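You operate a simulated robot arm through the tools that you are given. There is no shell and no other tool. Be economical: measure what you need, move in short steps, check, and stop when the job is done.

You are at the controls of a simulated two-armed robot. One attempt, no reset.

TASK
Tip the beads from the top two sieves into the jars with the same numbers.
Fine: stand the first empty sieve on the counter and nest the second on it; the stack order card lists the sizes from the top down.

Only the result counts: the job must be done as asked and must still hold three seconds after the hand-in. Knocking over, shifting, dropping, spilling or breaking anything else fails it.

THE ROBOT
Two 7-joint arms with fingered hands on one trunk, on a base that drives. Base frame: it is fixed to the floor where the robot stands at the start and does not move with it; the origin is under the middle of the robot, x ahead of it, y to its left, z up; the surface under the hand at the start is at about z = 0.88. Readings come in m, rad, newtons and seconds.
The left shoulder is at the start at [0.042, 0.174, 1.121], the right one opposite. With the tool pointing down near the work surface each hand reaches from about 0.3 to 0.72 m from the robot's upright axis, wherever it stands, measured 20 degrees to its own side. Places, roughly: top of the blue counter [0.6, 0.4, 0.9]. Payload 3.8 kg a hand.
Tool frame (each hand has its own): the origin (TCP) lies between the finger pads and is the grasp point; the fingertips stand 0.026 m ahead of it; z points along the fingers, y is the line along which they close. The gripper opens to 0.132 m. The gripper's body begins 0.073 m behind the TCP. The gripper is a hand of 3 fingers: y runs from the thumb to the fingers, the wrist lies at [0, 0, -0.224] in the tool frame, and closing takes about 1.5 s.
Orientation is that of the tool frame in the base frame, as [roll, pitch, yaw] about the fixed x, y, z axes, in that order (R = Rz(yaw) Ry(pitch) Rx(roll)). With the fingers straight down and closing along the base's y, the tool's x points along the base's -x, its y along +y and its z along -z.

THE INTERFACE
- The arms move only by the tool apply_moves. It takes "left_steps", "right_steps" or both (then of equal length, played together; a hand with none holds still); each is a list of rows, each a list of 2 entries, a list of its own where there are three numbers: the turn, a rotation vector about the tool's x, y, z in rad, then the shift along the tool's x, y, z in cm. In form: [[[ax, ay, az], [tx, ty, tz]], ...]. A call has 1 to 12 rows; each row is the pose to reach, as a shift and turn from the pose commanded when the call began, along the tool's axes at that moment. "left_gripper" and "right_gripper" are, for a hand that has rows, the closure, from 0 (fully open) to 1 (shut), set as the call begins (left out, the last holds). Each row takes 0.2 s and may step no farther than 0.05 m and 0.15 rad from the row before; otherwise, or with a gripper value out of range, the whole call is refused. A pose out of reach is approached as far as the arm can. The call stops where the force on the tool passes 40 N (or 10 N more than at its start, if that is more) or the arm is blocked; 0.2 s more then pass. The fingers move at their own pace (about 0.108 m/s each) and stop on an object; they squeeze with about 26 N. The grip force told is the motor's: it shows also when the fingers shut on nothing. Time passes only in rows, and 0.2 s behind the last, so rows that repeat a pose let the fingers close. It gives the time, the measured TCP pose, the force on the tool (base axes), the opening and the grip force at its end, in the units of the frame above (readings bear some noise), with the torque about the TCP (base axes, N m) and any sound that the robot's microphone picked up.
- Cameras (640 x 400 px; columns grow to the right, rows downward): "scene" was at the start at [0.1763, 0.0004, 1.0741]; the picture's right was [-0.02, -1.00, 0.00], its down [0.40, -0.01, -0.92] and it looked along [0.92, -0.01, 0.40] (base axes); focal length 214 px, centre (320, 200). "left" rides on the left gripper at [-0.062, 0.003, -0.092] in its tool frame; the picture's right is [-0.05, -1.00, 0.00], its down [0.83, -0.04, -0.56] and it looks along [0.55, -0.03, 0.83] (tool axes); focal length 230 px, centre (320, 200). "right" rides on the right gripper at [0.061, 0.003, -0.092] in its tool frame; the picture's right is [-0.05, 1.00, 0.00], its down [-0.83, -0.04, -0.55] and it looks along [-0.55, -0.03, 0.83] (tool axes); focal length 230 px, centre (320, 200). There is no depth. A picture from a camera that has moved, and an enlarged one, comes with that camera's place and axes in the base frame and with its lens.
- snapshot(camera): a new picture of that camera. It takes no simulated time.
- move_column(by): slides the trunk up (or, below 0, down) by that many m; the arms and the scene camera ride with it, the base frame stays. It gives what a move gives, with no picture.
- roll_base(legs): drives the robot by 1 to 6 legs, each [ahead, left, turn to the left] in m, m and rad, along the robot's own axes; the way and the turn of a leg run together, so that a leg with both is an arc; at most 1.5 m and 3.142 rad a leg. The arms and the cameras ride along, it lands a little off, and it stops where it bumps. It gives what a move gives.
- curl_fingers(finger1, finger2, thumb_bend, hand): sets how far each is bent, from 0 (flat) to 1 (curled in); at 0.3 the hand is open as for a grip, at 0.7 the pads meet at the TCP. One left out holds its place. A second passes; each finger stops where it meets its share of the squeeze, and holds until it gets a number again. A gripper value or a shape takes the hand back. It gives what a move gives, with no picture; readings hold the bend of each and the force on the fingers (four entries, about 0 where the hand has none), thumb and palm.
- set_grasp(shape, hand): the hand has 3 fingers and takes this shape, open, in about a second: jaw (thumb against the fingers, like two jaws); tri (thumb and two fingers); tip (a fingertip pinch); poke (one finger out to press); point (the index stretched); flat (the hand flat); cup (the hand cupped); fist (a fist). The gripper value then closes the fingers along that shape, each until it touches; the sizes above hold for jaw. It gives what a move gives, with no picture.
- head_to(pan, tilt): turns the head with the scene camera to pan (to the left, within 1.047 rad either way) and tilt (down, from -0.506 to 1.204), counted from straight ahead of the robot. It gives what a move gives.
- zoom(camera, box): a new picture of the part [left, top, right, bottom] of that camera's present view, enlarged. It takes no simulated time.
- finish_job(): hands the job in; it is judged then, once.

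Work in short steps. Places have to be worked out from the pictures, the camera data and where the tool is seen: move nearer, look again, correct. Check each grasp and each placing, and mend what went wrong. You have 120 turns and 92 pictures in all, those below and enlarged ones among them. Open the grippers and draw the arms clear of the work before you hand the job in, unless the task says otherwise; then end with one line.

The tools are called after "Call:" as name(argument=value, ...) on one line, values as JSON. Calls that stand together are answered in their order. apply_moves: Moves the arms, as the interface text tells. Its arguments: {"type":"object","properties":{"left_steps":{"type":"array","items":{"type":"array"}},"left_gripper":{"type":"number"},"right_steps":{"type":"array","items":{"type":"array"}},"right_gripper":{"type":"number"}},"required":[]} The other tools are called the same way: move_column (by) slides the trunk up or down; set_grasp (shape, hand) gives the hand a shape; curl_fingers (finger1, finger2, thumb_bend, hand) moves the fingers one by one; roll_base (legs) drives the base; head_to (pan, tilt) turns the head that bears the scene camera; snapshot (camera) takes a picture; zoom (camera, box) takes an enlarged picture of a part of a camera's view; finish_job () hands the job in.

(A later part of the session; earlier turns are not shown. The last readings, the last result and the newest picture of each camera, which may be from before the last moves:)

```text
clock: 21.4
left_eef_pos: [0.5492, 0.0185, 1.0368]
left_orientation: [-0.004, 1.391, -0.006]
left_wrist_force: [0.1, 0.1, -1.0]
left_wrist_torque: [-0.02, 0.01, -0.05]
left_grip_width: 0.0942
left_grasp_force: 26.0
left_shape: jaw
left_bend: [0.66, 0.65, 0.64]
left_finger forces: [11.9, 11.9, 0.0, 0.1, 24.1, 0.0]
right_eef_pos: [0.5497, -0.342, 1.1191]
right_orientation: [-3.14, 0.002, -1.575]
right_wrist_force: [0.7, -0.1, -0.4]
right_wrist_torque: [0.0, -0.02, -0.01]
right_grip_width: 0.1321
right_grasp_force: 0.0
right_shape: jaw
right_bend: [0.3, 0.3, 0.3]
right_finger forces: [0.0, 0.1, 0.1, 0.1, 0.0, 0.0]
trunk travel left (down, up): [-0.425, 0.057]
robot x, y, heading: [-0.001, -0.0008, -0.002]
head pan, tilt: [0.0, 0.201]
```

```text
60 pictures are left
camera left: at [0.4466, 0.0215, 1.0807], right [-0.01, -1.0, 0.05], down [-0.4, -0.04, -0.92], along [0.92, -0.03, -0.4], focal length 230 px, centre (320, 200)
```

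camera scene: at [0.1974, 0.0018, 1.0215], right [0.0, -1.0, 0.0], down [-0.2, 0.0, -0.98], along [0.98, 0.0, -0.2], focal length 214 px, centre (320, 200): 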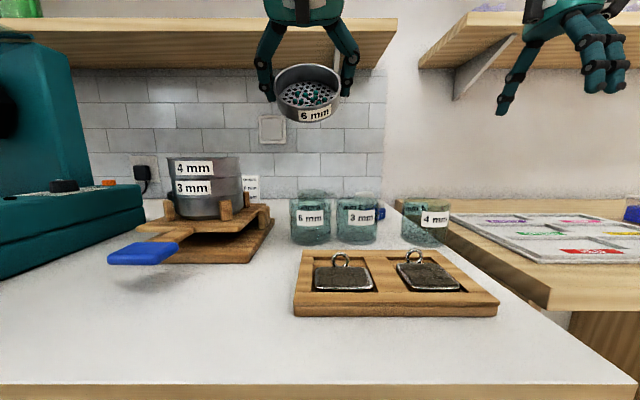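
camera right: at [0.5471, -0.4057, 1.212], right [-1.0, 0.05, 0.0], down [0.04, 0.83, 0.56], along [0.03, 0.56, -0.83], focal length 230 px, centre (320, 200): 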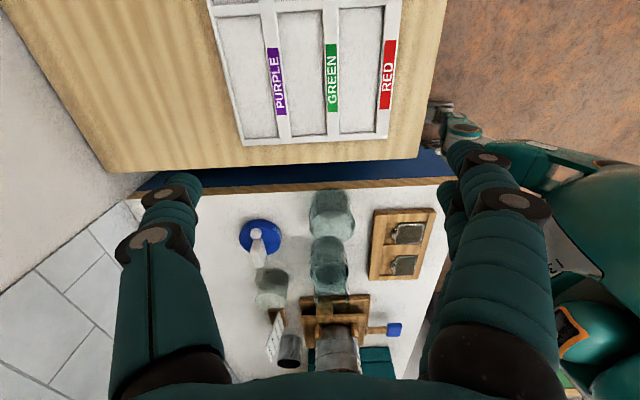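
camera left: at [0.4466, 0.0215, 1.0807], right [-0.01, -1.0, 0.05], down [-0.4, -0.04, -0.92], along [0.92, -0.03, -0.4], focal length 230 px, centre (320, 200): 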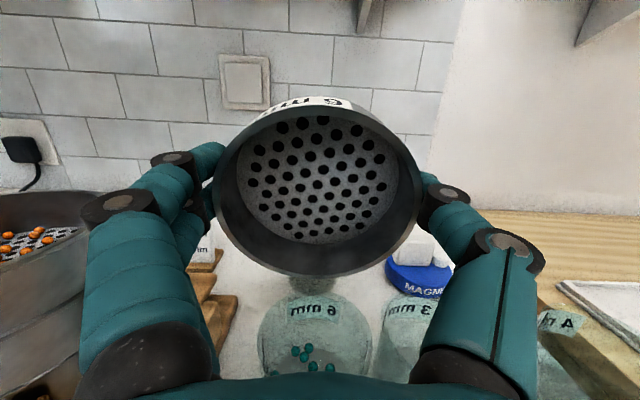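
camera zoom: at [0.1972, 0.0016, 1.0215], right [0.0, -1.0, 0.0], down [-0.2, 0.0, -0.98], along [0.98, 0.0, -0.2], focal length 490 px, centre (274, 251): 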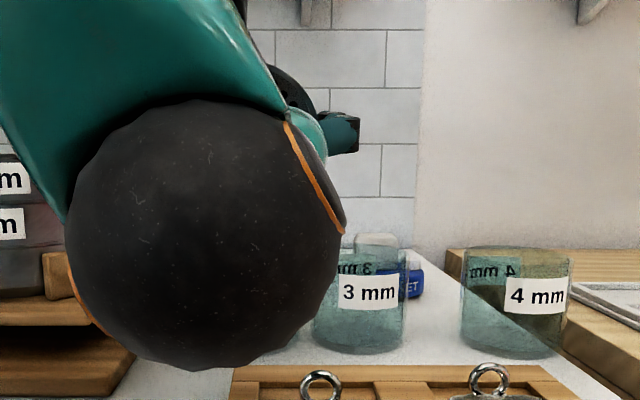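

The sieve is empty, beads are in jar 6. I rise 8 cm and turn the hand back upright.

Call:
apply_moves(left_steps=[[[0, 0, 0], [-3, 0, 0.5]], [[0, 0, 0], [-6, 0, 1.1]], [[0, 0.1, 0], [-8, 0, 1.4]], [[0, 0.24, 0], [-8, 0, 1.4]], [[0, 0.38, 0], [-8, 0, 1.4]], [[0, 0.52, 0], [-8, 0, 1.4]], [[0, 0.66, 0], [-8, 0, 1.4]], [[0, 0.8, 0], [-8, 0, 1.4]], [[0, 0.94, 0], [-8, 0, 1.4]], [[0, 1.08, 0], [-8, 0, 1.4]], [[0, 1.22, 0], [-8, 0, 1.4]], [[0, 1.36, 0], [-8, 0, 1.4]]])

Call:
apply_moves(left_steps=[[[0, 0.14, 0], [0, 0, 0]], [[0, 0.28, 0], [0, 0, 0]], [[0, 0.39, 0], [0, 0, 0]], [[0, 0.39, 0], [0, 0, 0]]])

Call:
zoom(camera="scene", box=[240, 150, 440, 275])

Call:
snapshot(camera="left")

```text
clock: 23.9
left_eef_pos: [0.5495, 0.0185, 1.1167]
left_orientation: [-3.14, 0.387, 3.141]
left_wrist_force: [-0.4, 0.0, -0.6]
left_wrist_torque: [0.0, 0.02, 0.0]
left_grip_width: 0.0942
left_grasp_force: 26.3
left_shape: jaw
left_bend: [0.66, 0.65, 0.64]
left_finger forces: [12.0, 12.0, 0.0, 0.1, 24.1, 0.0]
right_eef_pos: [0.5517, -0.3443, 1.12]
right_orientation: [3.139, 0.002, -1.575]
right_wrist_force: [0.0, -0.1, 0.2]
right_wrist_torque: [-0.01, -0.01, 0.0]
right_grip_width: 0.1317
right_grasp_force: 0.0
right_shape: jaw
right_bend: [0.3, 0.3, 0.3]
right_finger forces: [0.0, 0.0, 0.0, 0.0, 0.0, 0.1]
trunk travel left (down, up): [-0.425, 0.057]
robot x, y, heading: [-0.0008, -0.0004, 0.0]
head pan, tilt: [0.0, 0.201]
```

```text
clock: 24.9
left_eef_pos: [0.5483, 0.0188, 1.1169]
left_orientation: [-3.139, -0.002, -3.141]
left_wrist_force: [-1.2, -0.4, 0.0]
left_wrist_torque: [0.03, 0.01, 0.0]
left_grip_width: 0.0944
left_grasp_force: 26.6
left_shape: jaw
left_bend: [0.66, 0.65, 0.64]
left_finger forces: [11.9, 12.0, 0.0, 0.1, 23.9, 0.1]
right_eef_pos: [0.5511, -0.3434, 1.1202]
right_orientation: [-3.141, 0.002, -1.573]
right_wrist_force: [-0.7, 0.0, -0.6]
right_wrist_torque: [-0.01, 0.01, -0.01]
right_grip_width: 0.1317
right_grasp_force: 0.0
right_shape: jaw
right_bend: [0.3, 0.3, 0.3]
right_finger forces: [0.1, 0.0, 0.0, 0.1, 0.0, 0.1]
trunk travel left (down, up): [-0.425, 0.057]
robot x, y, heading: [-0.0007, 0.0052, -0.001]
head pan, tilt: [0.0, 0.201]
```

```text
3.20 times, centred on (340, 212) of scene
camera zoom: at [0.1971, 0.0017, 1.0216], right [0.0, -1.0, 0.0], down [-0.2, 0.0, -0.98], along [0.98, 0.0, -0.2], focal length 686 px, centre (256, 160)
```

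zoom: 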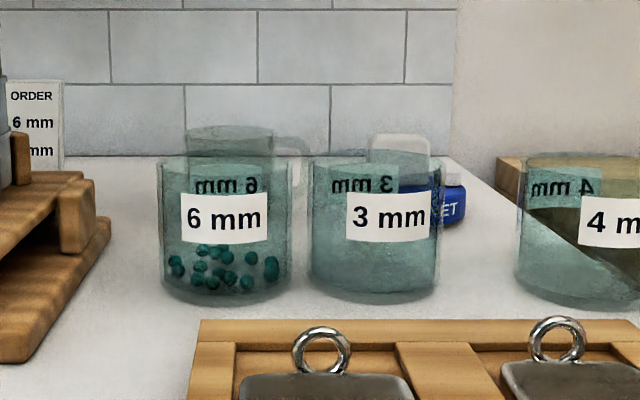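

```text
58 pictures are left
camera left: at [0.6093, 0.022, 1.2097], right [0.05, -1.0, 0.0], down [-0.83, -0.04, 0.56], along [-0.56, -0.03, -0.83], focal length 230 px, centre (320, 200)
```

left: 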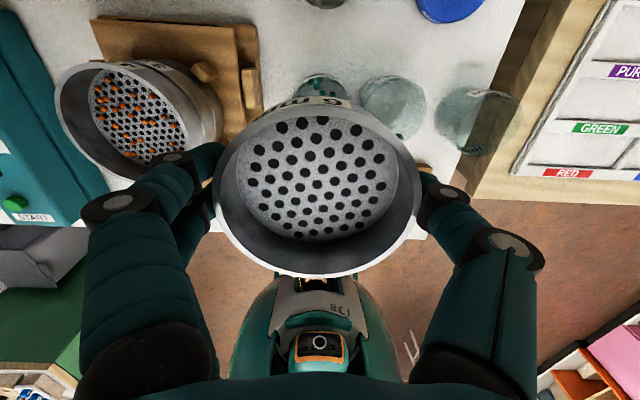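

All beads are in jar 6 and the sieve is empty. I carry it to the free spot at about (0.395, 0.092), in front of the shaker between its handle and the weights tray, yawing the hand 45° so the fingers clear both.

Call:
apply_moves(left_steps=[[[0, 0, -0.13], [2.6, 1.2, 0]], [[0, 0, -0.26], [5.2, 2.4, 0]], [[0, 0, -0.39], [7.8, 3.6, 0]], [[0, 0, -0.52], [10.4, 4.8, 0]], [[0, 0, -0.65], [13, 6, 0]], [[0, 0, -0.785], [15.3, 7.3, 0]], [[0, 0, -0.785], [15.3, 7.3, 3]], [[0, 0, -0.785], [15.3, 7.3, 6]], [[0, 0, -0.785], [15.3, 7.3, 6]]])

Call:
head_to(pan=0.3, tilt=0.7)

Call:
snapshot(camera="scene")

Call:
snapshot(camera="left")

```text
clock: 26.9
left_eef_pos: [0.3948, 0.0903, 1.0581]
left_orientation: [-3.14, 0.001, -2.356]
left_wrist_force: [0.0, 0.2, -0.4]
left_wrist_torque: [-0.01, -0.01, 0.03]
left_grip_width: 0.0946
left_grasp_force: 26.0
left_shape: jaw
left_bend: [0.66, 0.65, 0.64]
left_finger forces: [12.1, 12.0, 0.0, 0.2, 23.9, 0.0]
right_eef_pos: [0.5499, -0.343, 1.1208]
right_orientation: [-3.141, 0.002, -1.576]
right_wrist_force: [-0.2, -0.4, 0.4]
right_wrist_torque: [0.02, -0.01, 0.01]
right_grip_width: 0.1318
right_grasp_force: 0.0
right_shape: jaw
right_bend: [0.3, 0.3, 0.3]
right_finger forces: [0.0, 0.0, 0.0, 0.1, 0.1, 0.0]
trunk travel left (down, up): [-0.425, 0.057]
robot x, y, heading: [-0.0001, 0.0014, 0.001]
head pan, tilt: [0.0, 0.201]
```

```text
clock: 27.9
left_eef_pos: [0.3943, 0.0891, 1.0563]
left_orientation: [-3.139, -0.002, -2.355]
left_wrist_force: [0.4, -0.4, -0.2]
left_wrist_torque: [0.03, 0.0, 0.01]
left_grip_width: 0.0945
left_grasp_force: 25.3
left_shape: jaw
left_bend: [0.66, 0.65, 0.64]
left_finger forces: [12.0, 12.0, 0.1, 0.0, 24.0, 0.0]
right_eef_pos: [0.5506, -0.3425, 1.1212]
right_orientation: [-3.141, 0.001, -1.574]
right_wrist_force: [-0.1, 0.2, -1.0]
right_wrist_torque: [-0.03, -0.01, -0.01]
right_grip_width: 0.1318
right_grasp_force: 0.0
right_shape: jaw
right_bend: [0.3, 0.3, 0.3]
right_finger forces: [0.0, 0.0, 0.1, 0.1, 0.0, 0.0]
trunk travel left (down, up): [-0.425, 0.057]
robot x, y, heading: [0.0005, -0.0004, 0.003]
head pan, tilt: [0.3, 0.7]
```

```text
57 pictures are left
camera scene: at [0.1852, 0.0267, 0.9762], right [0.3, -0.96, 0.0], down [-0.61, -0.19, -0.77], along [0.73, 0.23, -0.64], focal length 214 px, centre (320, 200)
```

scene: 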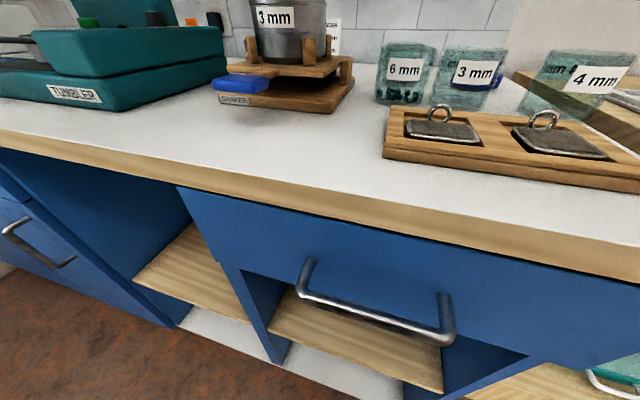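

```text
56 pictures are left
camera left: at [0.4359, 0.1366, 1.1501], right [0.74, -0.67, 0.0], down [-0.56, -0.62, 0.56], along [-0.37, -0.41, -0.83], focal length 230 px, centre (320, 200)
```

left: 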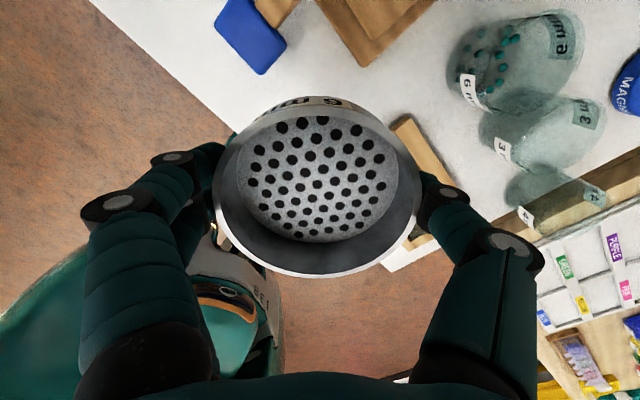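

The edge is at x≈0.305, the tray corner near (0.456,0.033). I shift 1 cm left, add 15° yaw for finger clearance, and descend to just above the counter.

Call:
apply_moves(left_steps=[[[0, 0, -0.13], [-0.4, 0.4, 2]], [[0, 0, -0.26], [-0.78, 0.78, 5]], [[0, 0, -0.26], [-0.78, 0.78, 8]], [[0, 0, -0.26], [-0.78, 0.78, 10.5]], [[0, 0, -0.26], [-0.78, 0.78, 12]], [[0, 0, -0.26], [-0.78, 0.78, 12]]])

Call:
snapshot(camera="scene")

Call:
snapshot(camera="left")

```text
clock: 29.3
left_eef_pos: [0.3932, 0.1015, 0.9384]
left_orientation: [-3.141, -0.001, -2.095]
left_wrist_force: [-0.5, -0.7, -0.5]
left_wrist_torque: [0.02, 0.01, 0.01]
left_grip_width: 0.0945
left_grasp_force: 25.7
left_shape: jaw
left_bend: [0.66, 0.65, 0.64]
left_finger forces: [12.0, 12.0, 0.0, 0.0, 24.0, 0.0]
right_eef_pos: [0.5506, -0.3433, 1.1203]
right_orientation: [-3.139, 0.002, -1.575]
right_wrist_force: [0.3, -0.3, 0.3]
right_wrist_torque: [0.0, 0.0, 0.02]
right_grip_width: 0.1317
right_grasp_force: 0.1
right_shape: jaw
right_bend: [0.3, 0.3, 0.3]
right_finger forces: [0.0, 0.1, 0.1, 0.1, 0.0, 0.0]
trunk travel left (down, up): [-0.425, 0.057]
robot x, y, heading: [0.0023, 0.0021, -0.004]
head pan, tilt: [0.3, 0.7]
```

```text
55 pictures are left
camera scene: at [0.1851, 0.0267, 0.9762], right [0.3, -0.96, 0.0], down [-0.62, -0.19, -0.76], along [0.73, 0.23, -0.64], focal length 214 px, centre (320, 200)
```

scene: 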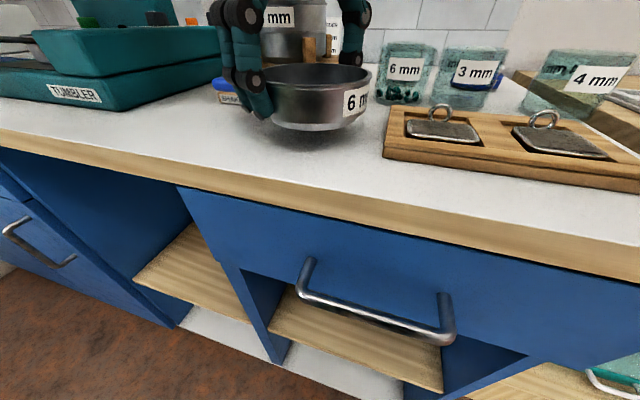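

```text
54 pictures are left
camera left: at [0.422, 0.1564, 1.0309], right [0.89, -0.46, 0.0], down [-0.38, -0.74, 0.56], along [-0.25, -0.49, -0.83], focal length 230 px, centre (320, 200)
```

left: 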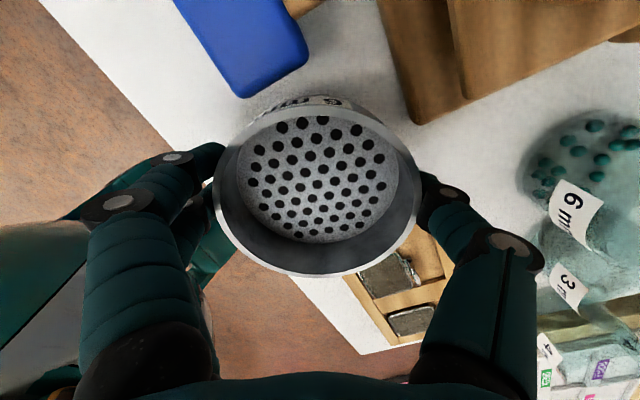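

Clear all round. I lower in small steps, watching the force.

Call:
apply_moves(left_steps=[[[0, 0, 0], [0, 0, 0.6]], [[0, 0, 0], [0, 0, 1.2]], [[0, 0, 0], [0, 0, 1.2]]])

Call:
zoom(camera="scene", box=[200, 40, 400, 165])

```text
clock: 30.1
left_eef_pos: [0.3944, 0.1008, 0.9264]
left_orientation: [-3.139, -0.002, -2.095]
left_wrist_force: [-0.5, 0.7, 0.1]
left_wrist_torque: [0.02, 0.02, 0.01]
left_grip_width: 0.0943
left_grasp_force: 25.8
left_shape: jaw
left_bend: [0.66, 0.65, 0.64]
left_finger forces: [12.0, 12.0, 0.0, 0.0, 24.0, 0.0]
right_eef_pos: [0.5495, -0.343, 1.1215]
right_orientation: [-3.14, 0.002, -1.575]
right_wrist_force: [0.3, -0.7, -0.4]
right_wrist_torque: [0.02, -0.01, 0.01]
right_grip_width: 0.1321
right_grasp_force: 0.0
right_shape: jaw
right_bend: [0.3, 0.3, 0.3]
right_finger forces: [0.1, 0.1, 0.0, 0.1, 0.0, 0.0]
trunk travel left (down, up): [-0.425, 0.057]
robot x, y, heading: [-0.001, -0.0014, -0.005]
head pan, tilt: [0.3, 0.7]
```

```text
3.20 times, centred on (300, 102) of scene
camera zoom: at [0.1851, 0.0267, 0.9762], right [0.3, -0.96, 0.0], down [-0.62, -0.19, -0.76], along [0.73, 0.23, -0.64], focal length 686 px, centre (384, 512)
```

zoom: 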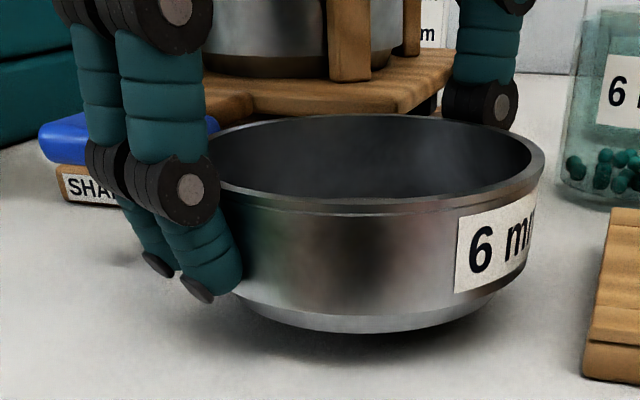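

Nearly down; lower 2 mm at a time.

Call:
apply_moves(left_steps=[[[0, 0, 0], [0, 0, 0.2]], [[0, 0, 0], [0, 0, 0.4]], [[0, 0, 0], [0, 0, 0.6]], [[0, 0, 0], [0, 0, 0.6]]])

Call:
apply_moves(left_steps=[[[0, 0, 0], [0, 0, 0.2]], [[0, 0, 0], [0, 0, 0.2]]])

Call:
zoom(camera="scene", box=[200, 40, 400, 165])

```text
clock: 31.1
left_eef_pos: [0.3952, 0.1031, 0.9209]
left_orientation: [-3.141, -0.002, -2.095]
left_wrist_force: [0.4, -0.4, -0.7]
left_wrist_torque: [-0.03, 0.0, -0.02]
left_grip_width: 0.0945
left_grasp_force: 25.7
left_shape: jaw
left_bend: [0.66, 0.65, 0.64]
left_finger forces: [12.0, 12.0, 0.1, 0.0, 24.1, 0.0]
right_eef_pos: [0.5518, -0.3427, 1.1203]
right_orientation: [3.141, 0.002, -1.575]
right_wrist_force: [-0.6, -0.6, -1.0]
right_wrist_torque: [-0.05, -0.01, -0.07]
right_grip_width: 0.132
right_grasp_force: 0.0
right_shape: jaw
right_bend: [0.3, 0.3, 0.3]
right_finger forces: [0.0, 0.0, 0.0, 0.0, 0.0, 0.0]
trunk travel left (down, up): [-0.425, 0.057]
robot x, y, heading: [-0.0016, -0.0023, -0.002]
head pan, tilt: [0.3, 0.7]
```

```text
clock: 31.7
left_eef_pos: [0.3955, 0.1011, 0.9169]
left_orientation: [3.141, -0.002, -2.095]
left_wrist_force: [-0.7, -0.4, -1.9]
left_wrist_torque: [-0.01, -0.04, 0.02]
left_grip_width: 0.0946
left_grasp_force: 25.9
left_shape: jaw
left_bend: [0.66, 0.65, 0.64]
left_finger forces: [12.0, 12.0, 0.1, 0.0, 24.0, 0.2]
right_eef_pos: [0.551, -0.3438, 1.1196]
right_orientation: [3.14, 0.001, -1.573]
right_wrist_force: [0.2, 0.0, -0.4]
right_wrist_torque: [-0.05, 0.0, -0.01]
right_grip_width: 0.1317
right_grasp_force: 0.0
right_shape: jaw
right_bend: [0.3, 0.3, 0.3]
right_finger forces: [0.0, 0.0, 0.1, 0.0, 0.1, 0.0]
trunk travel left (down, up): [-0.425, 0.057]
robot x, y, heading: [-0.0026, 0.0004, -0.0]
head pan, tilt: [0.3, 0.7]
```

```text
3.20 times, centred on (300, 102) of scene
camera zoom: at [0.1851, 0.0267, 0.9761], right [0.3, -0.96, 0.0], down [-0.62, -0.19, -0.76], along [0.73, 0.23, -0.64], focal length 686 px, centre (384, 512)
```

zoom: 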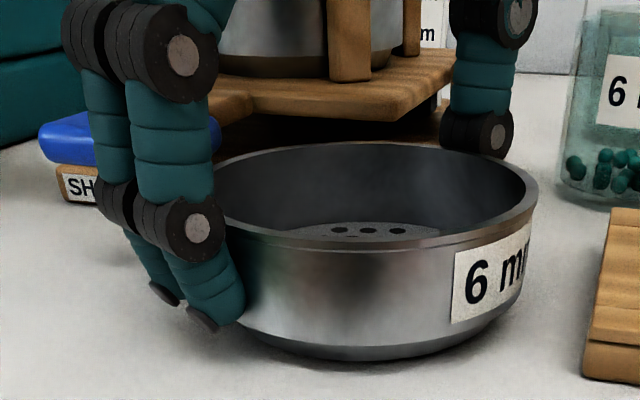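

Very near contact; two more 1.5 mm steps.

Call:
apply_moves(left_steps=[[[0, 0, 0], [0, 0, 0.15]], [[0, 0, 0], [0, 0, 0.15]]])

Call:
apply_moves(left_steps=[[[0, 0, 0], [0, 0, 0.15]], [[0, 0, 0], [0, 0, 0.15]]])

```text
clock: 32.3
left_eef_pos: [0.3947, 0.1022, 0.916]
left_orientation: [3.141, -0.002, -2.095]
left_wrist_force: [0.1, -0.4, -0.2]
left_wrist_torque: [0.03, 0.03, 0.03]
left_grip_width: 0.0943
left_grasp_force: 26.1
left_shape: jaw
left_bend: [0.66, 0.65, 0.64]
left_finger forces: [12.0, 12.0, 0.0, 0.1, 24.0, 0.1]
right_eef_pos: [0.5509, -0.343, 1.1205]
right_orientation: [-3.141, 0.002, -1.575]
right_wrist_force: [-0.6, 0.2, -0.2]
right_wrist_torque: [-0.03, 0.0, -0.01]
right_grip_width: 0.1316
right_grasp_force: 0.0
right_shape: jaw
right_bend: [0.3, 0.3, 0.3]
right_finger forces: [0.0, 0.1, 0.0, 0.1, 0.0, 0.1]
trunk travel left (down, up): [-0.425, 0.057]
robot x, y, heading: [0.001, 0.0001, -0.002]
head pan, tilt: [0.3, 0.7]
```

```text
clock: 32.9
left_eef_pos: [0.394, 0.1012, 0.9159]
left_orientation: [-3.142, -0.001, -2.096]
left_wrist_force: [0.9, 1.1, 6.2]
left_wrist_torque: [0.09, 0.1, -0.02]
left_grip_width: 0.0944
left_grasp_force: 25.8
left_shape: jaw
left_bend: [0.66, 0.65, 0.64]
left_finger forces: [12.1, 12.2, 0.1, 0.0, 24.3, 0.1]
right_eef_pos: [0.5505, -0.3423, 1.1202]
right_orientation: [-3.141, 0.002, -1.573]
right_wrist_force: [0.1, -0.9, 0.3]
right_wrist_torque: [0.02, 0.01, 0.05]
right_grip_width: 0.1317
right_grasp_force: 0.1
right_shape: jaw
right_bend: [0.3, 0.3, 0.3]
right_finger forces: [0.0, 0.0, 0.0, 0.0, 0.0, 0.1]
trunk travel left (down, up): [-0.425, 0.057]
robot x, y, heading: [-0.003, 0.0004, -0.002]
head pan, tilt: [0.3, 0.7]
```

Contact at TCP z≈0.916 (6 N). I release gently by opening to ~0.116 m.

Call:
apply_moves(left_gripper=0.12, left_steps=[[[0, 0, 0], [0, 0, 0]], [[0, 0, 0], [0, 0, 0]], [[0, 0, 0], [0, 0, 0]], [[0, 0, 0], [0, 0, 0]]])

Call:
snapshot(camera="left")

Call:
zoom(camera="scene", box=[200, 40, 400, 165])

```text
clock: 33.9
left_eef_pos: [0.3934, 0.1011, 0.9154]
left_orientation: [-3.141, -0.001, -2.096]
left_wrist_force: [0.3, -0.2, -0.6]
left_wrist_torque: [0.0, 0.02, -0.02]
left_grip_width: 0.116
left_grasp_force: 0.0
left_shape: jaw
left_bend: [0.51, 0.51, 0.47]
left_finger forces: [0.0, 0.0, 0.1, 0.0, 0.0, 0.0]
right_eef_pos: [0.5502, -0.3432, 1.1193]
right_orientation: [-3.14, 0.002, -1.573]
right_wrist_force: [0.1, 0.6, 0.0]
right_wrist_torque: [0.0, -0.01, 0.0]
right_grip_width: 0.1321
right_grasp_force: 0.1
right_shape: jaw
right_bend: [0.3, 0.3, 0.3]
right_finger forces: [0.0, 0.1, 0.0, 0.0, 0.0, 0.0]
trunk travel left (down, up): [-0.425, 0.057]
robot x, y, heading: [-0.0012, 0.0001, 0.0]
head pan, tilt: [0.3, 0.7]
```

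```text
51 pictures are left
camera left: at [0.4225, 0.1567, 1.0069], right [0.89, -0.46, 0.0], down [-0.38, -0.74, 0.56], along [-0.25, -0.5, -0.83], focal length 230 px, centre (320, 200)
```

left: 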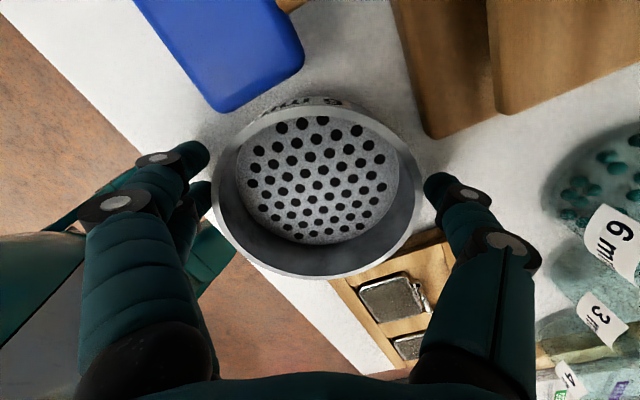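

```text
3.20 times, centred on (300, 102) of scene
camera zoom: at [0.1852, 0.0267, 0.9761], right [0.3, -0.96, 0.0], down [-0.62, -0.19, -0.76], along [0.73, 0.23, -0.64], focal length 686 px, centre (384, 512)
```

zoom: 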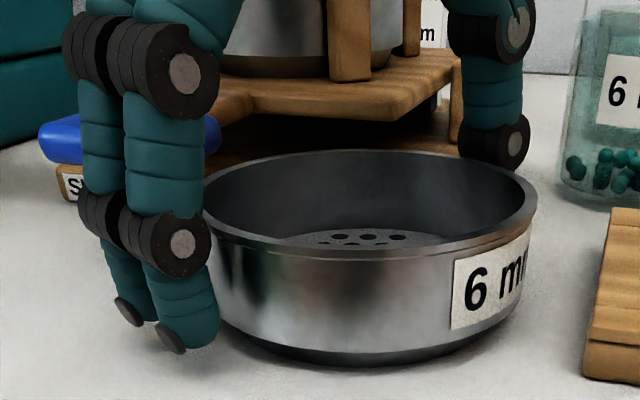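

Sieve stands on the counter, free. I rise straight up, then go back over the stack with the hand turned square.

Call:
apply_moves(left_steps=[[[0, 0, 0], [0, 0, -3]], [[0, 0, 0], [0, 0, -7.5]], [[0, 0, 0], [0, 0, -12]], [[0, 0, 0], [0, 0, -16.5]], [[0, 0, 0], [0, 0, -20]], [[0, 0, 0], [0, 0, -20]]])

Call:
apply_moves(left_gripper=0, left_steps=[[[0, 0, 0.13], [-1.8, -1.2, 0]], [[0, 0, 0.26], [-3.6, -2.4, 0]], [[0, 0, 0.39], [-5.4, -3.6, 0]], [[0, 0, 0.52], [-7.2, -4.8, 0]], [[0, 0, 0.65], [-9, -6, 0]], [[0, 0, 0.78], [-10.8, -7.2, 0]], [[0, 0, 0.91], [-12.6, -8.3, 0]], [[0, 0, 1.046], [-14.6, -9.3, 0]], [[0, 0, 1.046], [-14.6, -9.3, 2.5]], [[0, 0, 1.046], [-14.6, -9.3, 4.5]], [[0, 0, 1.046], [-14.6, -9.3, 4.5]]])

Call:
head_to(pan=0.4, tilt=0.2)

Call:
snapshot(camera="left")

Call:
snapshot(camera="scene")

```text
clock: 35.3
left_eef_pos: [0.3956, 0.1012, 1.1174]
left_orientation: [-3.141, -0.002, -2.095]
left_wrist_force: [-0.4, 0.1, -0.5]
left_wrist_torque: [-0.01, -0.01, 0.0]
left_grip_width: 0.1162
left_grasp_force: 0.0
left_shape: jaw
left_bend: [0.51, 0.51, 0.47]
left_finger forces: [0.0, 0.0, 0.0, 0.0, 0.0, 0.1]
right_eef_pos: [0.5502, -0.3423, 1.1199]
right_orientation: [-3.142, 0.0, -1.575]
right_wrist_force: [0.4, 0.1, -0.2]
right_wrist_torque: [-0.02, 0.01, -0.01]
right_grip_width: 0.1319
right_grasp_force: 0.1
right_shape: jaw
right_bend: [0.3, 0.3, 0.3]
right_finger forces: [0.1, 0.1, 0.0, 0.0, 0.1, 0.1]
trunk travel left (down, up): [-0.425, 0.057]
robot x, y, heading: [0.0028, -0.0049, 0.004]
head pan, tilt: [0.3, 0.7]
```

```text
clock: 37.7
left_eef_pos: [0.5482, 0.1823, 1.0693]
left_orientation: [-3.139, 0.001, 3.141]
left_wrist_force: [0.2, 0.7, 0.7]
left_wrist_torque: [0.02, 0.0, -0.01]
left_grip_width: 0.1322
left_grasp_force: 0.1
left_shape: jaw
left_bend: [0.3, 0.3, 0.3]
left_finger forces: [0.0, 0.0, 0.0, 0.1, 0.0, 0.0]
right_eef_pos: [0.55, -0.3428, 1.1201]
right_orientation: [-3.14, 0.002, -1.575]
right_wrist_force: [0.0, -0.4, 0.1]
right_wrist_torque: [0.01, 0.01, -0.03]
right_grip_width: 0.1317
right_grasp_force: 0.1
right_shape: jaw
right_bend: [0.3, 0.3, 0.3]
right_finger forces: [0.1, 0.1, 0.1, 0.0, 0.0, 0.0]
trunk travel left (down, up): [-0.425, 0.057]
robot x, y, heading: [-0.0006, -0.0037, -0.001]
head pan, tilt: [0.3, 0.7]
```

```text
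clock: 38.6
left_eef_pos: [0.5487, 0.1838, 1.0696]
left_orientation: [-3.14, -0.001, -3.141]
left_wrist_force: [0.6, 0.7, 0.5]
left_wrist_torque: [0.0, -0.02, 0.0]
left_grip_width: 0.1321
left_grasp_force: 0.1
left_shape: jaw
left_bend: [0.3, 0.3, 0.3]
left_finger forces: [0.0, 0.0, 0.1, 0.0, 0.0, 0.1]
right_eef_pos: [0.5517, -0.3433, 1.1197]
right_orientation: [-3.141, 0.001, -1.575]
right_wrist_force: [0.1, -0.3, 0.0]
right_wrist_torque: [0.01, -0.01, 0.04]
right_grip_width: 0.1318
right_grasp_force: 0.1
right_shape: jaw
right_bend: [0.3, 0.3, 0.3]
right_finger forces: [0.0, 0.0, 0.0, 0.0, 0.0, 0.0]
trunk travel left (down, up): [-0.425, 0.057]
robot x, y, heading: [-0.0014, 0.004, 0.001]
head pan, tilt: [0.4, 0.201]
```

```text
49 pictures are left
camera left: at [0.6098, 0.1859, 1.1619], right [0.05, -1.0, 0.0], down [-0.83, -0.04, 0.56], along [-0.55, -0.03, -0.83], focal length 230 px, centre (320, 200)
```

left: 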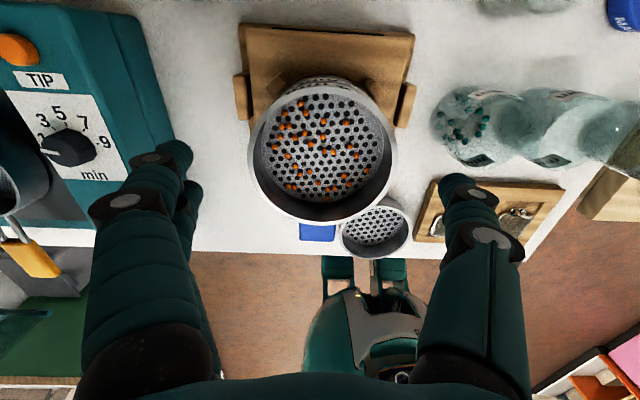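

```text
48 pictures are left
camera scene: at [0.1898, 0.0378, 1.0215], right [0.39, -0.92, 0.0], down [-0.18, -0.08, -0.98], along [0.9, 0.38, -0.2], focal length 214 px, centre (320, 200)
```

scene: 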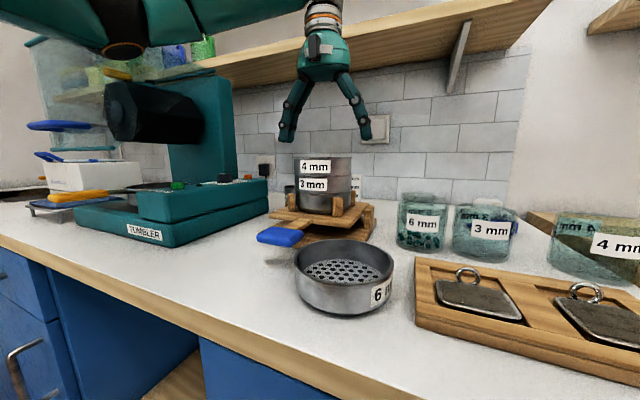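

Beads in 4 mm sieve are orange, sieve 6 stands well. I descend to grip height on the 4 mm sieve (TCP ≈1.014) and check before closing.

Call:
apply_moves(left_steps=[[[0, 0, 0], [0, -0.1, 2]], [[0, 0, 0], [0, -0.15, 4]], [[0, 0, 0], [0.1, -0.15, 5.4]], [[0, 0, 0], [0.1, -0.15, 5.4]]])

Call:
zoom(camera="scene", box=[270, 100, 380, 220])

```text
clock: 39.6
left_eef_pos: [0.5471, 0.1798, 1.0153]
left_orientation: [-3.14, -0.001, -3.14]
left_wrist_force: [0.5, 0.0, 0.4]
left_wrist_torque: [0.0, 0.02, 0.0]
left_grip_width: 0.1317
left_grasp_force: 0.1
left_shape: jaw
left_bend: [0.3, 0.3, 0.3]
left_finger forces: [0.1, 0.1, 0.1, 0.0, 0.1, 0.0]
right_eef_pos: [0.5499, -0.3436, 1.1207]
right_orientation: [-3.141, 0.002, -1.572]
right_wrist_force: [0.1, -0.3, 0.1]
right_wrist_torque: [0.01, -0.01, 0.01]
right_grip_width: 0.1318
right_grasp_force: 0.1
right_shape: jaw
right_bend: [0.3, 0.3, 0.3]
right_finger forces: [0.0, 0.1, 0.0, 0.1, 0.1, 0.0]
trunk travel left (down, up): [-0.425, 0.057]
robot x, y, heading: [0.003, 0.0011, -0.005]
head pan, tilt: [0.4, 0.201]
```

```text
3.33 times, centred on (325, 160) of scene
camera zoom: at [0.1898, 0.0378, 1.0216], right [0.39, -0.92, 0.0], down [-0.18, -0.08, -0.98], along [0.9, 0.38, -0.2], focal length 715 px, centre (303, 333)
```

zoom: 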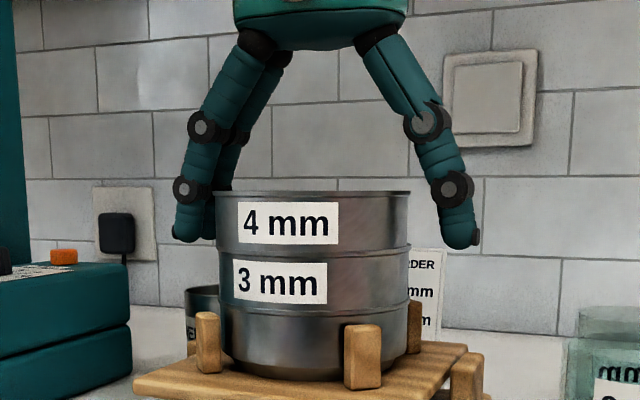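

Same relation as before; close on the 4 mm sieve.

Call:
apply_moves(left_gripper=0.7, left_steps=[[[0, 0, 0], [0, 0, 0]], [[0, 0, 0], [0, 0, 0]], [[0, 0, 0], [0, 0, 0]], [[0, 0, 0], [0, 0, 0]], [[0, 0, 0], [0, 0, 0]], [[0, 0, 0], [0, 0, 0]]])

Call:
apply_moves(left_steps=[[[0, 0, 0], [0, 0, -0.3]], [[0, 0, 0], [0, 0, -0.6]], [[0, 0, 0], [0, 0, -1.0]], [[0, 0, 0], [0, 0, -1.5]], [[0, 0, 0], [0, 0, -2]], [[0, 0, 0], [0, 0, -2.5]]])

Call:
zoom(camera="scene", box=[260, 90, 390, 230])

```text
clock: 41.0
left_eef_pos: [0.5462, 0.179, 1.0152]
left_orientation: [-3.14, 0.0, -3.141]
left_wrist_force: [0.3, -0.5, -0.7]
left_wrist_torque: [-0.02, -0.02, -0.02]
left_grip_width: 0.0981
left_grasp_force: 25.6
left_shape: jaw
left_bend: [0.67, 0.62, 0.61]
left_finger forces: [11.4, 11.1, 0.0, 0.0, 22.9, 0.0]
right_eef_pos: [0.5509, -0.3433, 1.1199]
right_orientation: [-3.139, 0.001, -1.574]
right_wrist_force: [-0.3, 0.1, 0.1]
right_wrist_torque: [0.03, 0.01, -0.01]
right_grip_width: 0.1317
right_grasp_force: 0.0
right_shape: jaw
right_bend: [0.3, 0.3, 0.3]
right_finger forces: [0.0, 0.0, 0.0, 0.0, 0.0, 0.1]
trunk travel left (down, up): [-0.425, 0.057]
robot x, y, heading: [0.0004, 0.0007, -0.002]
head pan, tilt: [0.4, 0.201]
```

```text
clock: 42.4
left_eef_pos: [0.5478, 0.1797, 1.0416]
left_orientation: [3.141, 0.0, 3.141]
left_wrist_force: [0.4, 0.3, -1.5]
left_wrist_torque: [-0.03, 0.0, 0.06]
left_grip_width: 0.0981
left_grasp_force: 25.8
left_shape: jaw
left_bend: [0.67, 0.62, 0.61]
left_finger forces: [11.3, 11.1, 0.0, 0.0, 23.0, 0.0]
right_eef_pos: [0.5499, -0.3433, 1.1204]
right_orientation: [3.141, 0.002, -1.574]
right_wrist_force: [-0.1, -0.2, 0.3]
right_wrist_torque: [0.0, 0.01, 0.01]
right_grip_width: 0.132
right_grasp_force: 0.0
right_shape: jaw
right_bend: [0.3, 0.3, 0.3]
right_finger forces: [0.0, 0.0, 0.1, 0.1, 0.0, 0.1]
trunk travel left (down, up): [-0.425, 0.057]
robot x, y, heading: [0.0017, 0.0001, 0.002]
head pan, tilt: [0.4, 0.201]
```

```text
2.86 times, centred on (325, 160) of scene
camera zoom: at [0.1898, 0.0378, 1.0216], right [0.39, -0.92, 0.0], down [-0.18, -0.08, -0.98], along [0.9, 0.38, -0.2], focal length 613 px, centre (306, 314)
```

zoom: 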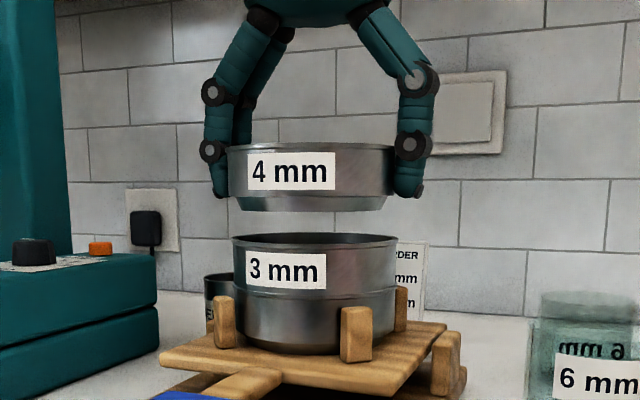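

Clean lift with the 4 mm sieve. I raise it and carry it over toward jar 4 (≈(0.545,-0.175)), yawing the hand ~25° to the right for easier reach.

Call:
apply_moves(left_steps=[[[0, 0, 0], [0, 0, -4.5]], [[0, 0, 0], [0, 0, -9]], [[0, 0, 0.05], [0, -4, -9.5]], [[0, 0, 0.1], [0, -8, -9.5]], [[0, 0, 0.15], [0, -12, -9.5]], [[0, 0, 0.2], [0, -16, -9.5]], [[0, 0, 0.25], [0, -20, -9.5]], [[0, 0, 0.3], [0, -24, -9.5]], [[0, 0, 0.36], [0, -28, -9.5]], [[0, 0, 0.436], [0, -32, -9.5]], [[0, 0, 0.436], [0, -35.2, -9.5]], [[0, 0, 0.436], [0, -35.2, -9.5]]])

Call:
head_to(pan=-0.35, tilt=0.25)

Call:
snapshot(camera="scene")

Call:
zoom(camera="right", box=[220, 170, 450, 400])

Call:
snapshot(camera="left")

```text
clock: 45.0
left_eef_pos: [0.5183, -0.1431, 1.1308]
left_orientation: [-3.141, -0.001, 2.703]
left_wrist_force: [-0.6, 0.1, -1.6]
left_wrist_torque: [0.0, 0.01, 0.01]
left_grip_width: 0.0982
left_grasp_force: 26.4
left_shape: jaw
left_bend: [0.67, 0.62, 0.61]
left_finger forces: [11.5, 11.2, 0.1, 0.1, 23.2, 0.0]
left hand out of reach, approached as far as the arm can: row 10, 11, 12
right_eef_pos: [0.5502, -0.344, 1.1196]
right_orientation: [-3.141, 0.003, -1.574]
right_wrist_force: [0.4, 0.3, 1.2]
right_wrist_torque: [0.04, 0.01, 0.05]
right_grip_width: 0.1316
right_grasp_force: 0.1
right_shape: jaw
right_bend: [0.3, 0.3, 0.3]
right_finger forces: [0.0, 0.0, 0.0, 0.0, 0.0, 0.1]
trunk travel left (down, up): [-0.425, 0.057]
robot x, y, heading: [-0.0021, 0.0005, -0.005]
head pan, tilt: [0.4, 0.201]
```

```text
clock: 46.1
left_eef_pos: [0.52, -0.1417, 1.1313]
left_orientation: [-3.139, 0.0, 2.705]
left_wrist_force: [-0.1, -0.4, -1.2]
left_wrist_torque: [0.03, -0.02, -0.03]
left_grip_width: 0.0981
left_grasp_force: 26.4
left_shape: jaw
left_bend: [0.67, 0.62, 0.61]
left_finger forces: [11.6, 11.2, 0.0, 0.0, 23.1, 0.0]
right_eef_pos: [0.5511, -0.3431, 1.1194]
right_orientation: [3.14, 0.002, -1.575]
right_wrist_force: [0.3, 0.4, -0.2]
right_wrist_torque: [0.0, 0.03, -0.01]
right_grip_width: 0.132
right_grasp_force: 0.2
right_shape: jaw
right_bend: [0.3, 0.3, 0.3]
right_finger forces: [0.0, 0.1, 0.0, 0.0, 0.0, 0.0]
trunk travel left (down, up): [-0.425, 0.057]
robot x, y, heading: [-0.0, 0.0018, -0.002]
head pan, tilt: [-0.351, 0.25]
```

```text
45 pictures are left
camera scene: at [0.1918, -0.0304, 1.017], right [-0.34, -0.94, 0.0], down [-0.23, 0.08, -0.97], along [0.91, -0.33, -0.25], focal length 214 px, centre (320, 200)
```

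scene: 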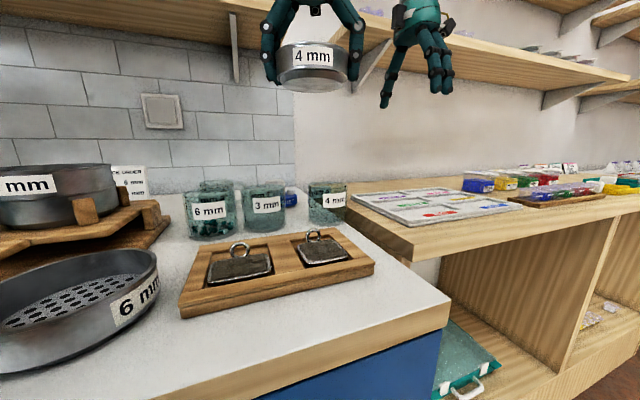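

```text
1.74 times, centred on (335, 285) of right
camera zoom: at [0.5465, -0.4059, 1.2121], right [-1.0, 0.06, 0.0], down [0.05, 0.83, 0.56], along [0.03, 0.56, -0.83], focal length 400 px, centre (294, 52)
```

zoom: 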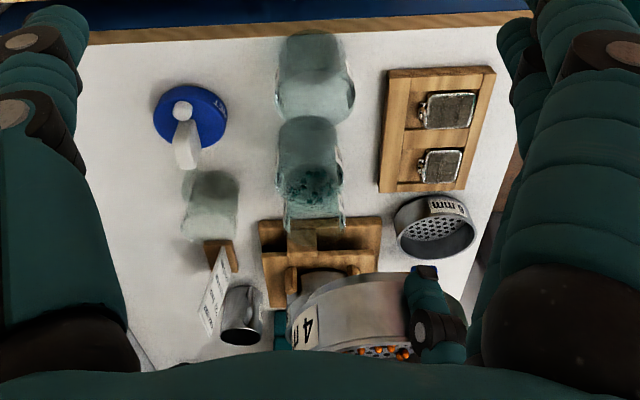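

```text
43 pictures are left
camera left: at [0.5762, -0.1646, 1.2225], right [-0.37, -0.93, 0.0], down [-0.77, 0.31, 0.56], along [-0.51, 0.21, -0.83], focal length 230 px, centre (320, 200)
```

left: 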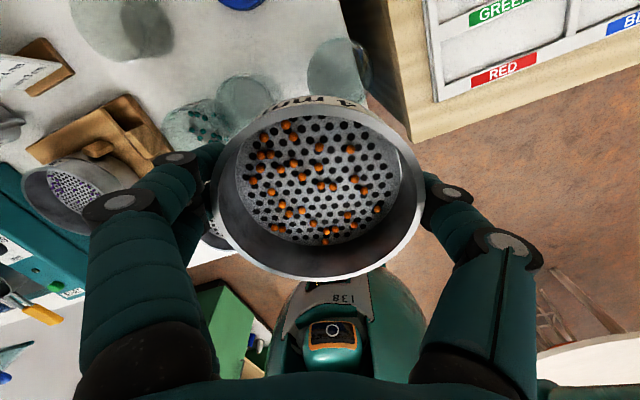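

Too far for the left arm here. I bring the left hand back to y≈-0.03 squared up, draw the right hand back, then drive the base ~0.15 m right so the pour at jar 4 is like the first one.

Call:
apply_moves(left_steps=[[[0, 0, -0.06], [0.3, 1.6, 0]], [[0, 0, -0.12], [0.6, 3.2, 0]], [[0, 0, -0.18], [0.9, 4.8, 0]], [[0, 0, -0.24], [1.2, 6.5, 0]], [[0, 0, -0.3], [1.5, 8.2, 0]], [[0, 0, -0.37], [1.8, 9.9, 0]], [[0, 0, -0.436], [2.0, 11.4, 0]], [[0, 0, -0.436], [2.0, 11.4, 0]]], right_steps=[[[0, 0, 0], [0, 2, 0]], [[0, 0, 0], [0, 4, 0]], [[0, 0, 0], [0, 6, 0]], [[0, 0, 0], [0, 8, 0]], [[0, 0, 0], [0, 10, 0]], [[0, 0, 0], [0, 12, 0]], [[0, 0, 0], [0, 14, 0]], [[0, 0, 0], [0, 16, 0]]])

```text
clock: 47.9
left_eef_pos: [0.5753, -0.0503, 1.1423]
left_orientation: [-3.14, -0.004, -3.141]
left_wrist_force: [-0.3, 0.0, -0.7]
left_wrist_torque: [0.0, -0.04, 0.01]
left_grip_width: 0.0982
left_grasp_force: 26.2
left_shape: jaw
left_bend: [0.67, 0.62, 0.61]
left_finger forces: [11.5, 11.3, 0.0, 0.0, 23.1, 0.0]
left hand out of reach, approached as far as the arm can: row 1, 2, 3, 4, 5, 6, 7, 8
right_eef_pos: [0.3911, -0.3428, 1.1201]
right_orientation: [-3.139, 0.002, -1.575]
right_wrist_force: [-0.1, 0.8, -0.5]
right_wrist_torque: [-0.01, 0.01, 0.0]
right_grip_width: 0.1317
right_grasp_force: 0.1
right_shape: jaw
right_bend: [0.3, 0.3, 0.3]
right_finger forces: [0.1, 0.1, 0.0, 0.0, 0.1, 0.1]
trunk travel left (down, up): [-0.425, 0.057]
robot x, y, heading: [0.0012, 0.0015, 0.003]
head pan, tilt: [-0.351, 0.25]
```

The commanded pose was beyond reach, so I correct back into reach.

Call:
apply_moves(left_steps=[[[0, 0, 0], [1.5, 1.5, 0]], [[0, 0, 0], [3, 2.8, 0]], [[0, 0, 0], [3, 2.8, 0]]])

Call:
roll_base(legs=[[0, -0.15, 0]])

Call:
head_to(pan=0.0, tilt=0.2)

Call:
snapshot(camera="scene")

Call:
snapshot(camera="left")

```text
clock: 48.7
left_eef_pos: [0.5756, -0.0404, 1.1546]
left_orientation: [-3.141, -0.002, -3.141]
left_wrist_force: [0.3, -0.7, -1.0]
left_wrist_torque: [-0.01, -0.02, -0.02]
left_grip_width: 0.098
left_grasp_force: 25.8
left_shape: jaw
left_bend: [0.67, 0.62, 0.61]
left_finger forces: [11.6, 11.2, 0.0, 0.0, 23.1, 0.0]
left hand out of reach, approached as far as the arm can: row 1, 2, 3
right_eef_pos: [0.3921, -0.342, 1.1191]
right_orientation: [-3.141, 0.001, -1.575]
right_wrist_force: [-0.1, 0.6, 0.3]
right_wrist_torque: [-0.01, 0.01, 0.01]
right_grip_width: 0.1319
right_grasp_force: 0.1
right_shape: jaw
right_bend: [0.3, 0.3, 0.3]
right_finger forces: [0.1, 0.0, 0.0, 0.1, 0.1, 0.0]
trunk travel left (down, up): [-0.425, 0.057]
robot x, y, heading: [0.0002, -0.0037, -0.0]
head pan, tilt: [-0.351, 0.25]
```

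```text
clock: 50.7
left_eef_pos: [0.5756, -0.1911, 1.1553]
left_orientation: [-3.141, -0.002, -3.141]
left_wrist_force: [-0.5, -0.4, 0.4]
left_wrist_torque: [0.03, 0.01, 0.0]
left_grip_width: 0.0979
left_grasp_force: 26.4
left_shape: jaw
left_bend: [0.67, 0.62, 0.61]
left_finger forces: [11.5, 11.2, 0.0, 0.0, 23.2, 0.0]
right_eef_pos: [0.3918, -0.4923, 1.1188]
right_orientation: [-3.14, 0.002, -1.574]
right_wrist_force: [0.3, 0.1, -0.8]
right_wrist_torque: [-0.01, 0.01, 0.0]
right_grip_width: 0.1319
right_grasp_force: 0.0
right_shape: jaw
right_bend: [0.3, 0.3, 0.3]
right_finger forces: [0.0, 0.1, 0.0, 0.1, 0.0, 0.1]
trunk travel left (down, up): [-0.425, 0.057]
robot x, y, heading: [-0.0007, -0.1496, -0.002]
head pan, tilt: [-0.351, 0.25]
```

```text
clock: 51.5
left_eef_pos: [0.5757, -0.1902, 1.1549]
left_orientation: [3.141, -0.001, 3.141]
left_wrist_force: [0.9, -0.5, -0.7]
left_wrist_torque: [0.02, -0.01, -0.01]
left_grip_width: 0.0982
left_grasp_force: 25.6
left_shape: jaw
left_bend: [0.67, 0.62, 0.61]
left_finger forces: [11.6, 11.2, 0.0, 0.1, 23.1, 0.1]
right_eef_pos: [0.3905, -0.4935, 1.1181]
right_orientation: [-3.14, 0.002, -1.576]
right_wrist_force: [0.5, -1.0, 0.4]
right_wrist_torque: [-0.02, -0.01, -0.02]
right_grip_width: 0.132
right_grasp_force: 0.1
right_shape: jaw
right_bend: [0.3, 0.3, 0.3]
right_finger forces: [0.0, 0.0, 0.0, 0.0, 0.1, 0.1]
trunk travel left (down, up): [-0.425, 0.057]
robot x, y, heading: [-0.0011, -0.1554, 0.001]
head pan, tilt: [0.0, 0.201]
```

```text
42 pictures are left
camera scene: at [0.1971, -0.1487, 1.0215], right [0.0, -1.0, 0.0], down [-0.2, 0.0, -0.98], along [0.98, 0.0, -0.2], focal length 214 px, centre (320, 200)
```

scene: 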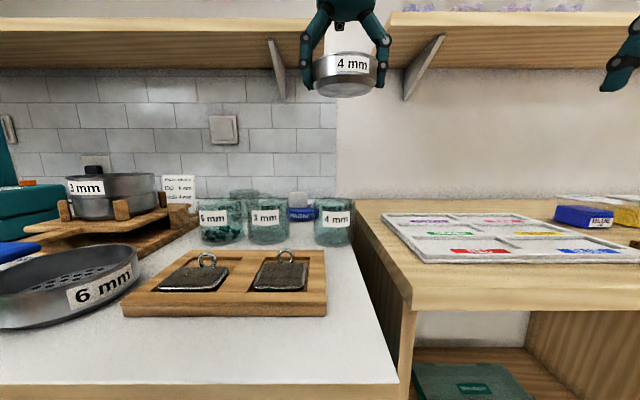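

```text
41 pictures are left
camera left: at [0.6365, -0.1867, 1.2469], right [0.05, -1.0, 0.0], down [-0.83, -0.04, 0.56], along [-0.56, -0.03, -0.83], focal length 230 px, centre (320, 200)
```

left: 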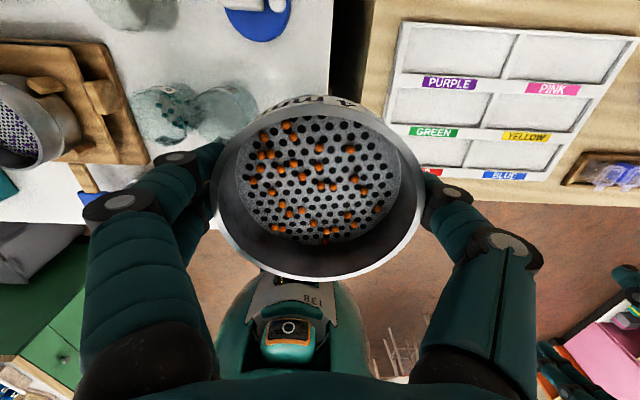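

The arm sits in an awkward limit; I nudge the hand back and left to free it and watch the reading.

Call:
apply_moves(left_steps=[[[0, 0, 0], [0, 3, 0]], [[0, 0, 0], [0, 6, 0]], [[0, 0, 0], [0, 6, 0]], [[0, 0, 0], [0, 6, 0]]])

```text
clock: 52.5
left_eef_pos: [0.595, -0.137, 1.1646]
left_orientation: [3.142, -0.001, 3.141]
left_wrist_force: [-1.2, -0.2, -0.5]
left_wrist_torque: [0.0, -0.03, 0.02]
left_grip_width: 0.0982
left_grasp_force: 26.3
left_shape: jaw
left_bend: [0.67, 0.62, 0.61]
left_finger forces: [11.6, 11.2, 0.1, 0.0, 23.1, 0.0]
left hand out of reach, approached as far as the arm can: row 1, 2, 3, 4
right_eef_pos: [0.3914, -0.4922, 1.1191]
right_orientation: [-3.139, 0.0, -1.578]
right_wrist_force: [0.1, 0.1, 0.2]
right_wrist_torque: [-0.01, 0.02, -0.02]
right_grip_width: 0.1319
right_grasp_force: 0.1
right_shape: jaw
right_bend: [0.3, 0.3, 0.3]
right_finger forces: [0.0, 0.0, 0.1, 0.0, 0.0, 0.0]
trunk travel left (down, up): [-0.425, 0.057]
robot x, y, heading: [-0.0011, -0.1489, -0.001]
head pan, tilt: [0.0, 0.201]
```

Still limited; I pull the hand back toward the robot (commanded x≈0.46) to regain a regular arm posture.

Call:
apply_moves(left_steps=[[[0, 0, 0], [2, 1, 0]], [[0, 0, 0], [4, 2, 0]], [[0, 0, 0], [6, 3, 0]], [[0, 0, 0], [8, 4, 0]], [[0, 0, 0], [9, 5, 0]], [[0, 0, 0], [9, 5, 0]]])

Call:
snapshot(camera="right")

```text
clock: 53.9
left_eef_pos: [0.5891, -0.1267, 1.1863]
left_orientation: [3.14, -0.001, 3.14]
left_wrist_force: [-0.9, 0.5, -1.1]
left_wrist_torque: [0.0, -0.03, -0.01]
left_grip_width: 0.0982
left_grasp_force: 25.9
left_shape: jaw
left_bend: [0.67, 0.62, 0.61]
left_finger forces: [11.6, 11.1, 0.0, 0.1, 23.0, 0.0]
left hand out of reach, approached as far as the arm can: row 1, 2, 3, 4, 5, 6
right_eef_pos: [0.3911, -0.4925, 1.1204]
right_orientation: [-3.14, 0.002, -1.576]
right_wrist_force: [-0.7, -0.2, 0.4]
right_wrist_torque: [-0.01, 0.0, -0.03]
right_grip_width: 0.132
right_grasp_force: 0.0
right_shape: jaw
right_bend: [0.3, 0.3, 0.3]
right_finger forces: [0.0, 0.1, 0.0, 0.0, 0.1, 0.0]
trunk travel left (down, up): [-0.425, 0.057]
robot x, y, heading: [-0.0043, -0.1507, -0.003]
head pan, tilt: [0.0, 0.201]
```

```text
40 pictures are left
camera right: at [0.3874, -0.556, 1.2112], right [-1.0, 0.06, 0.0], down [0.05, 0.83, 0.56], along [0.03, 0.56, -0.83], focal length 230 px, centre (320, 200)
```

right: 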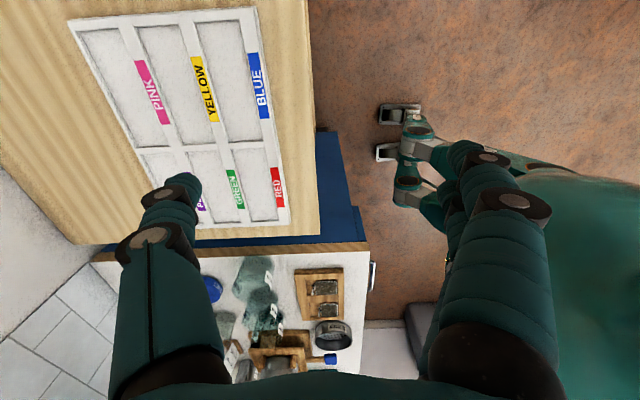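

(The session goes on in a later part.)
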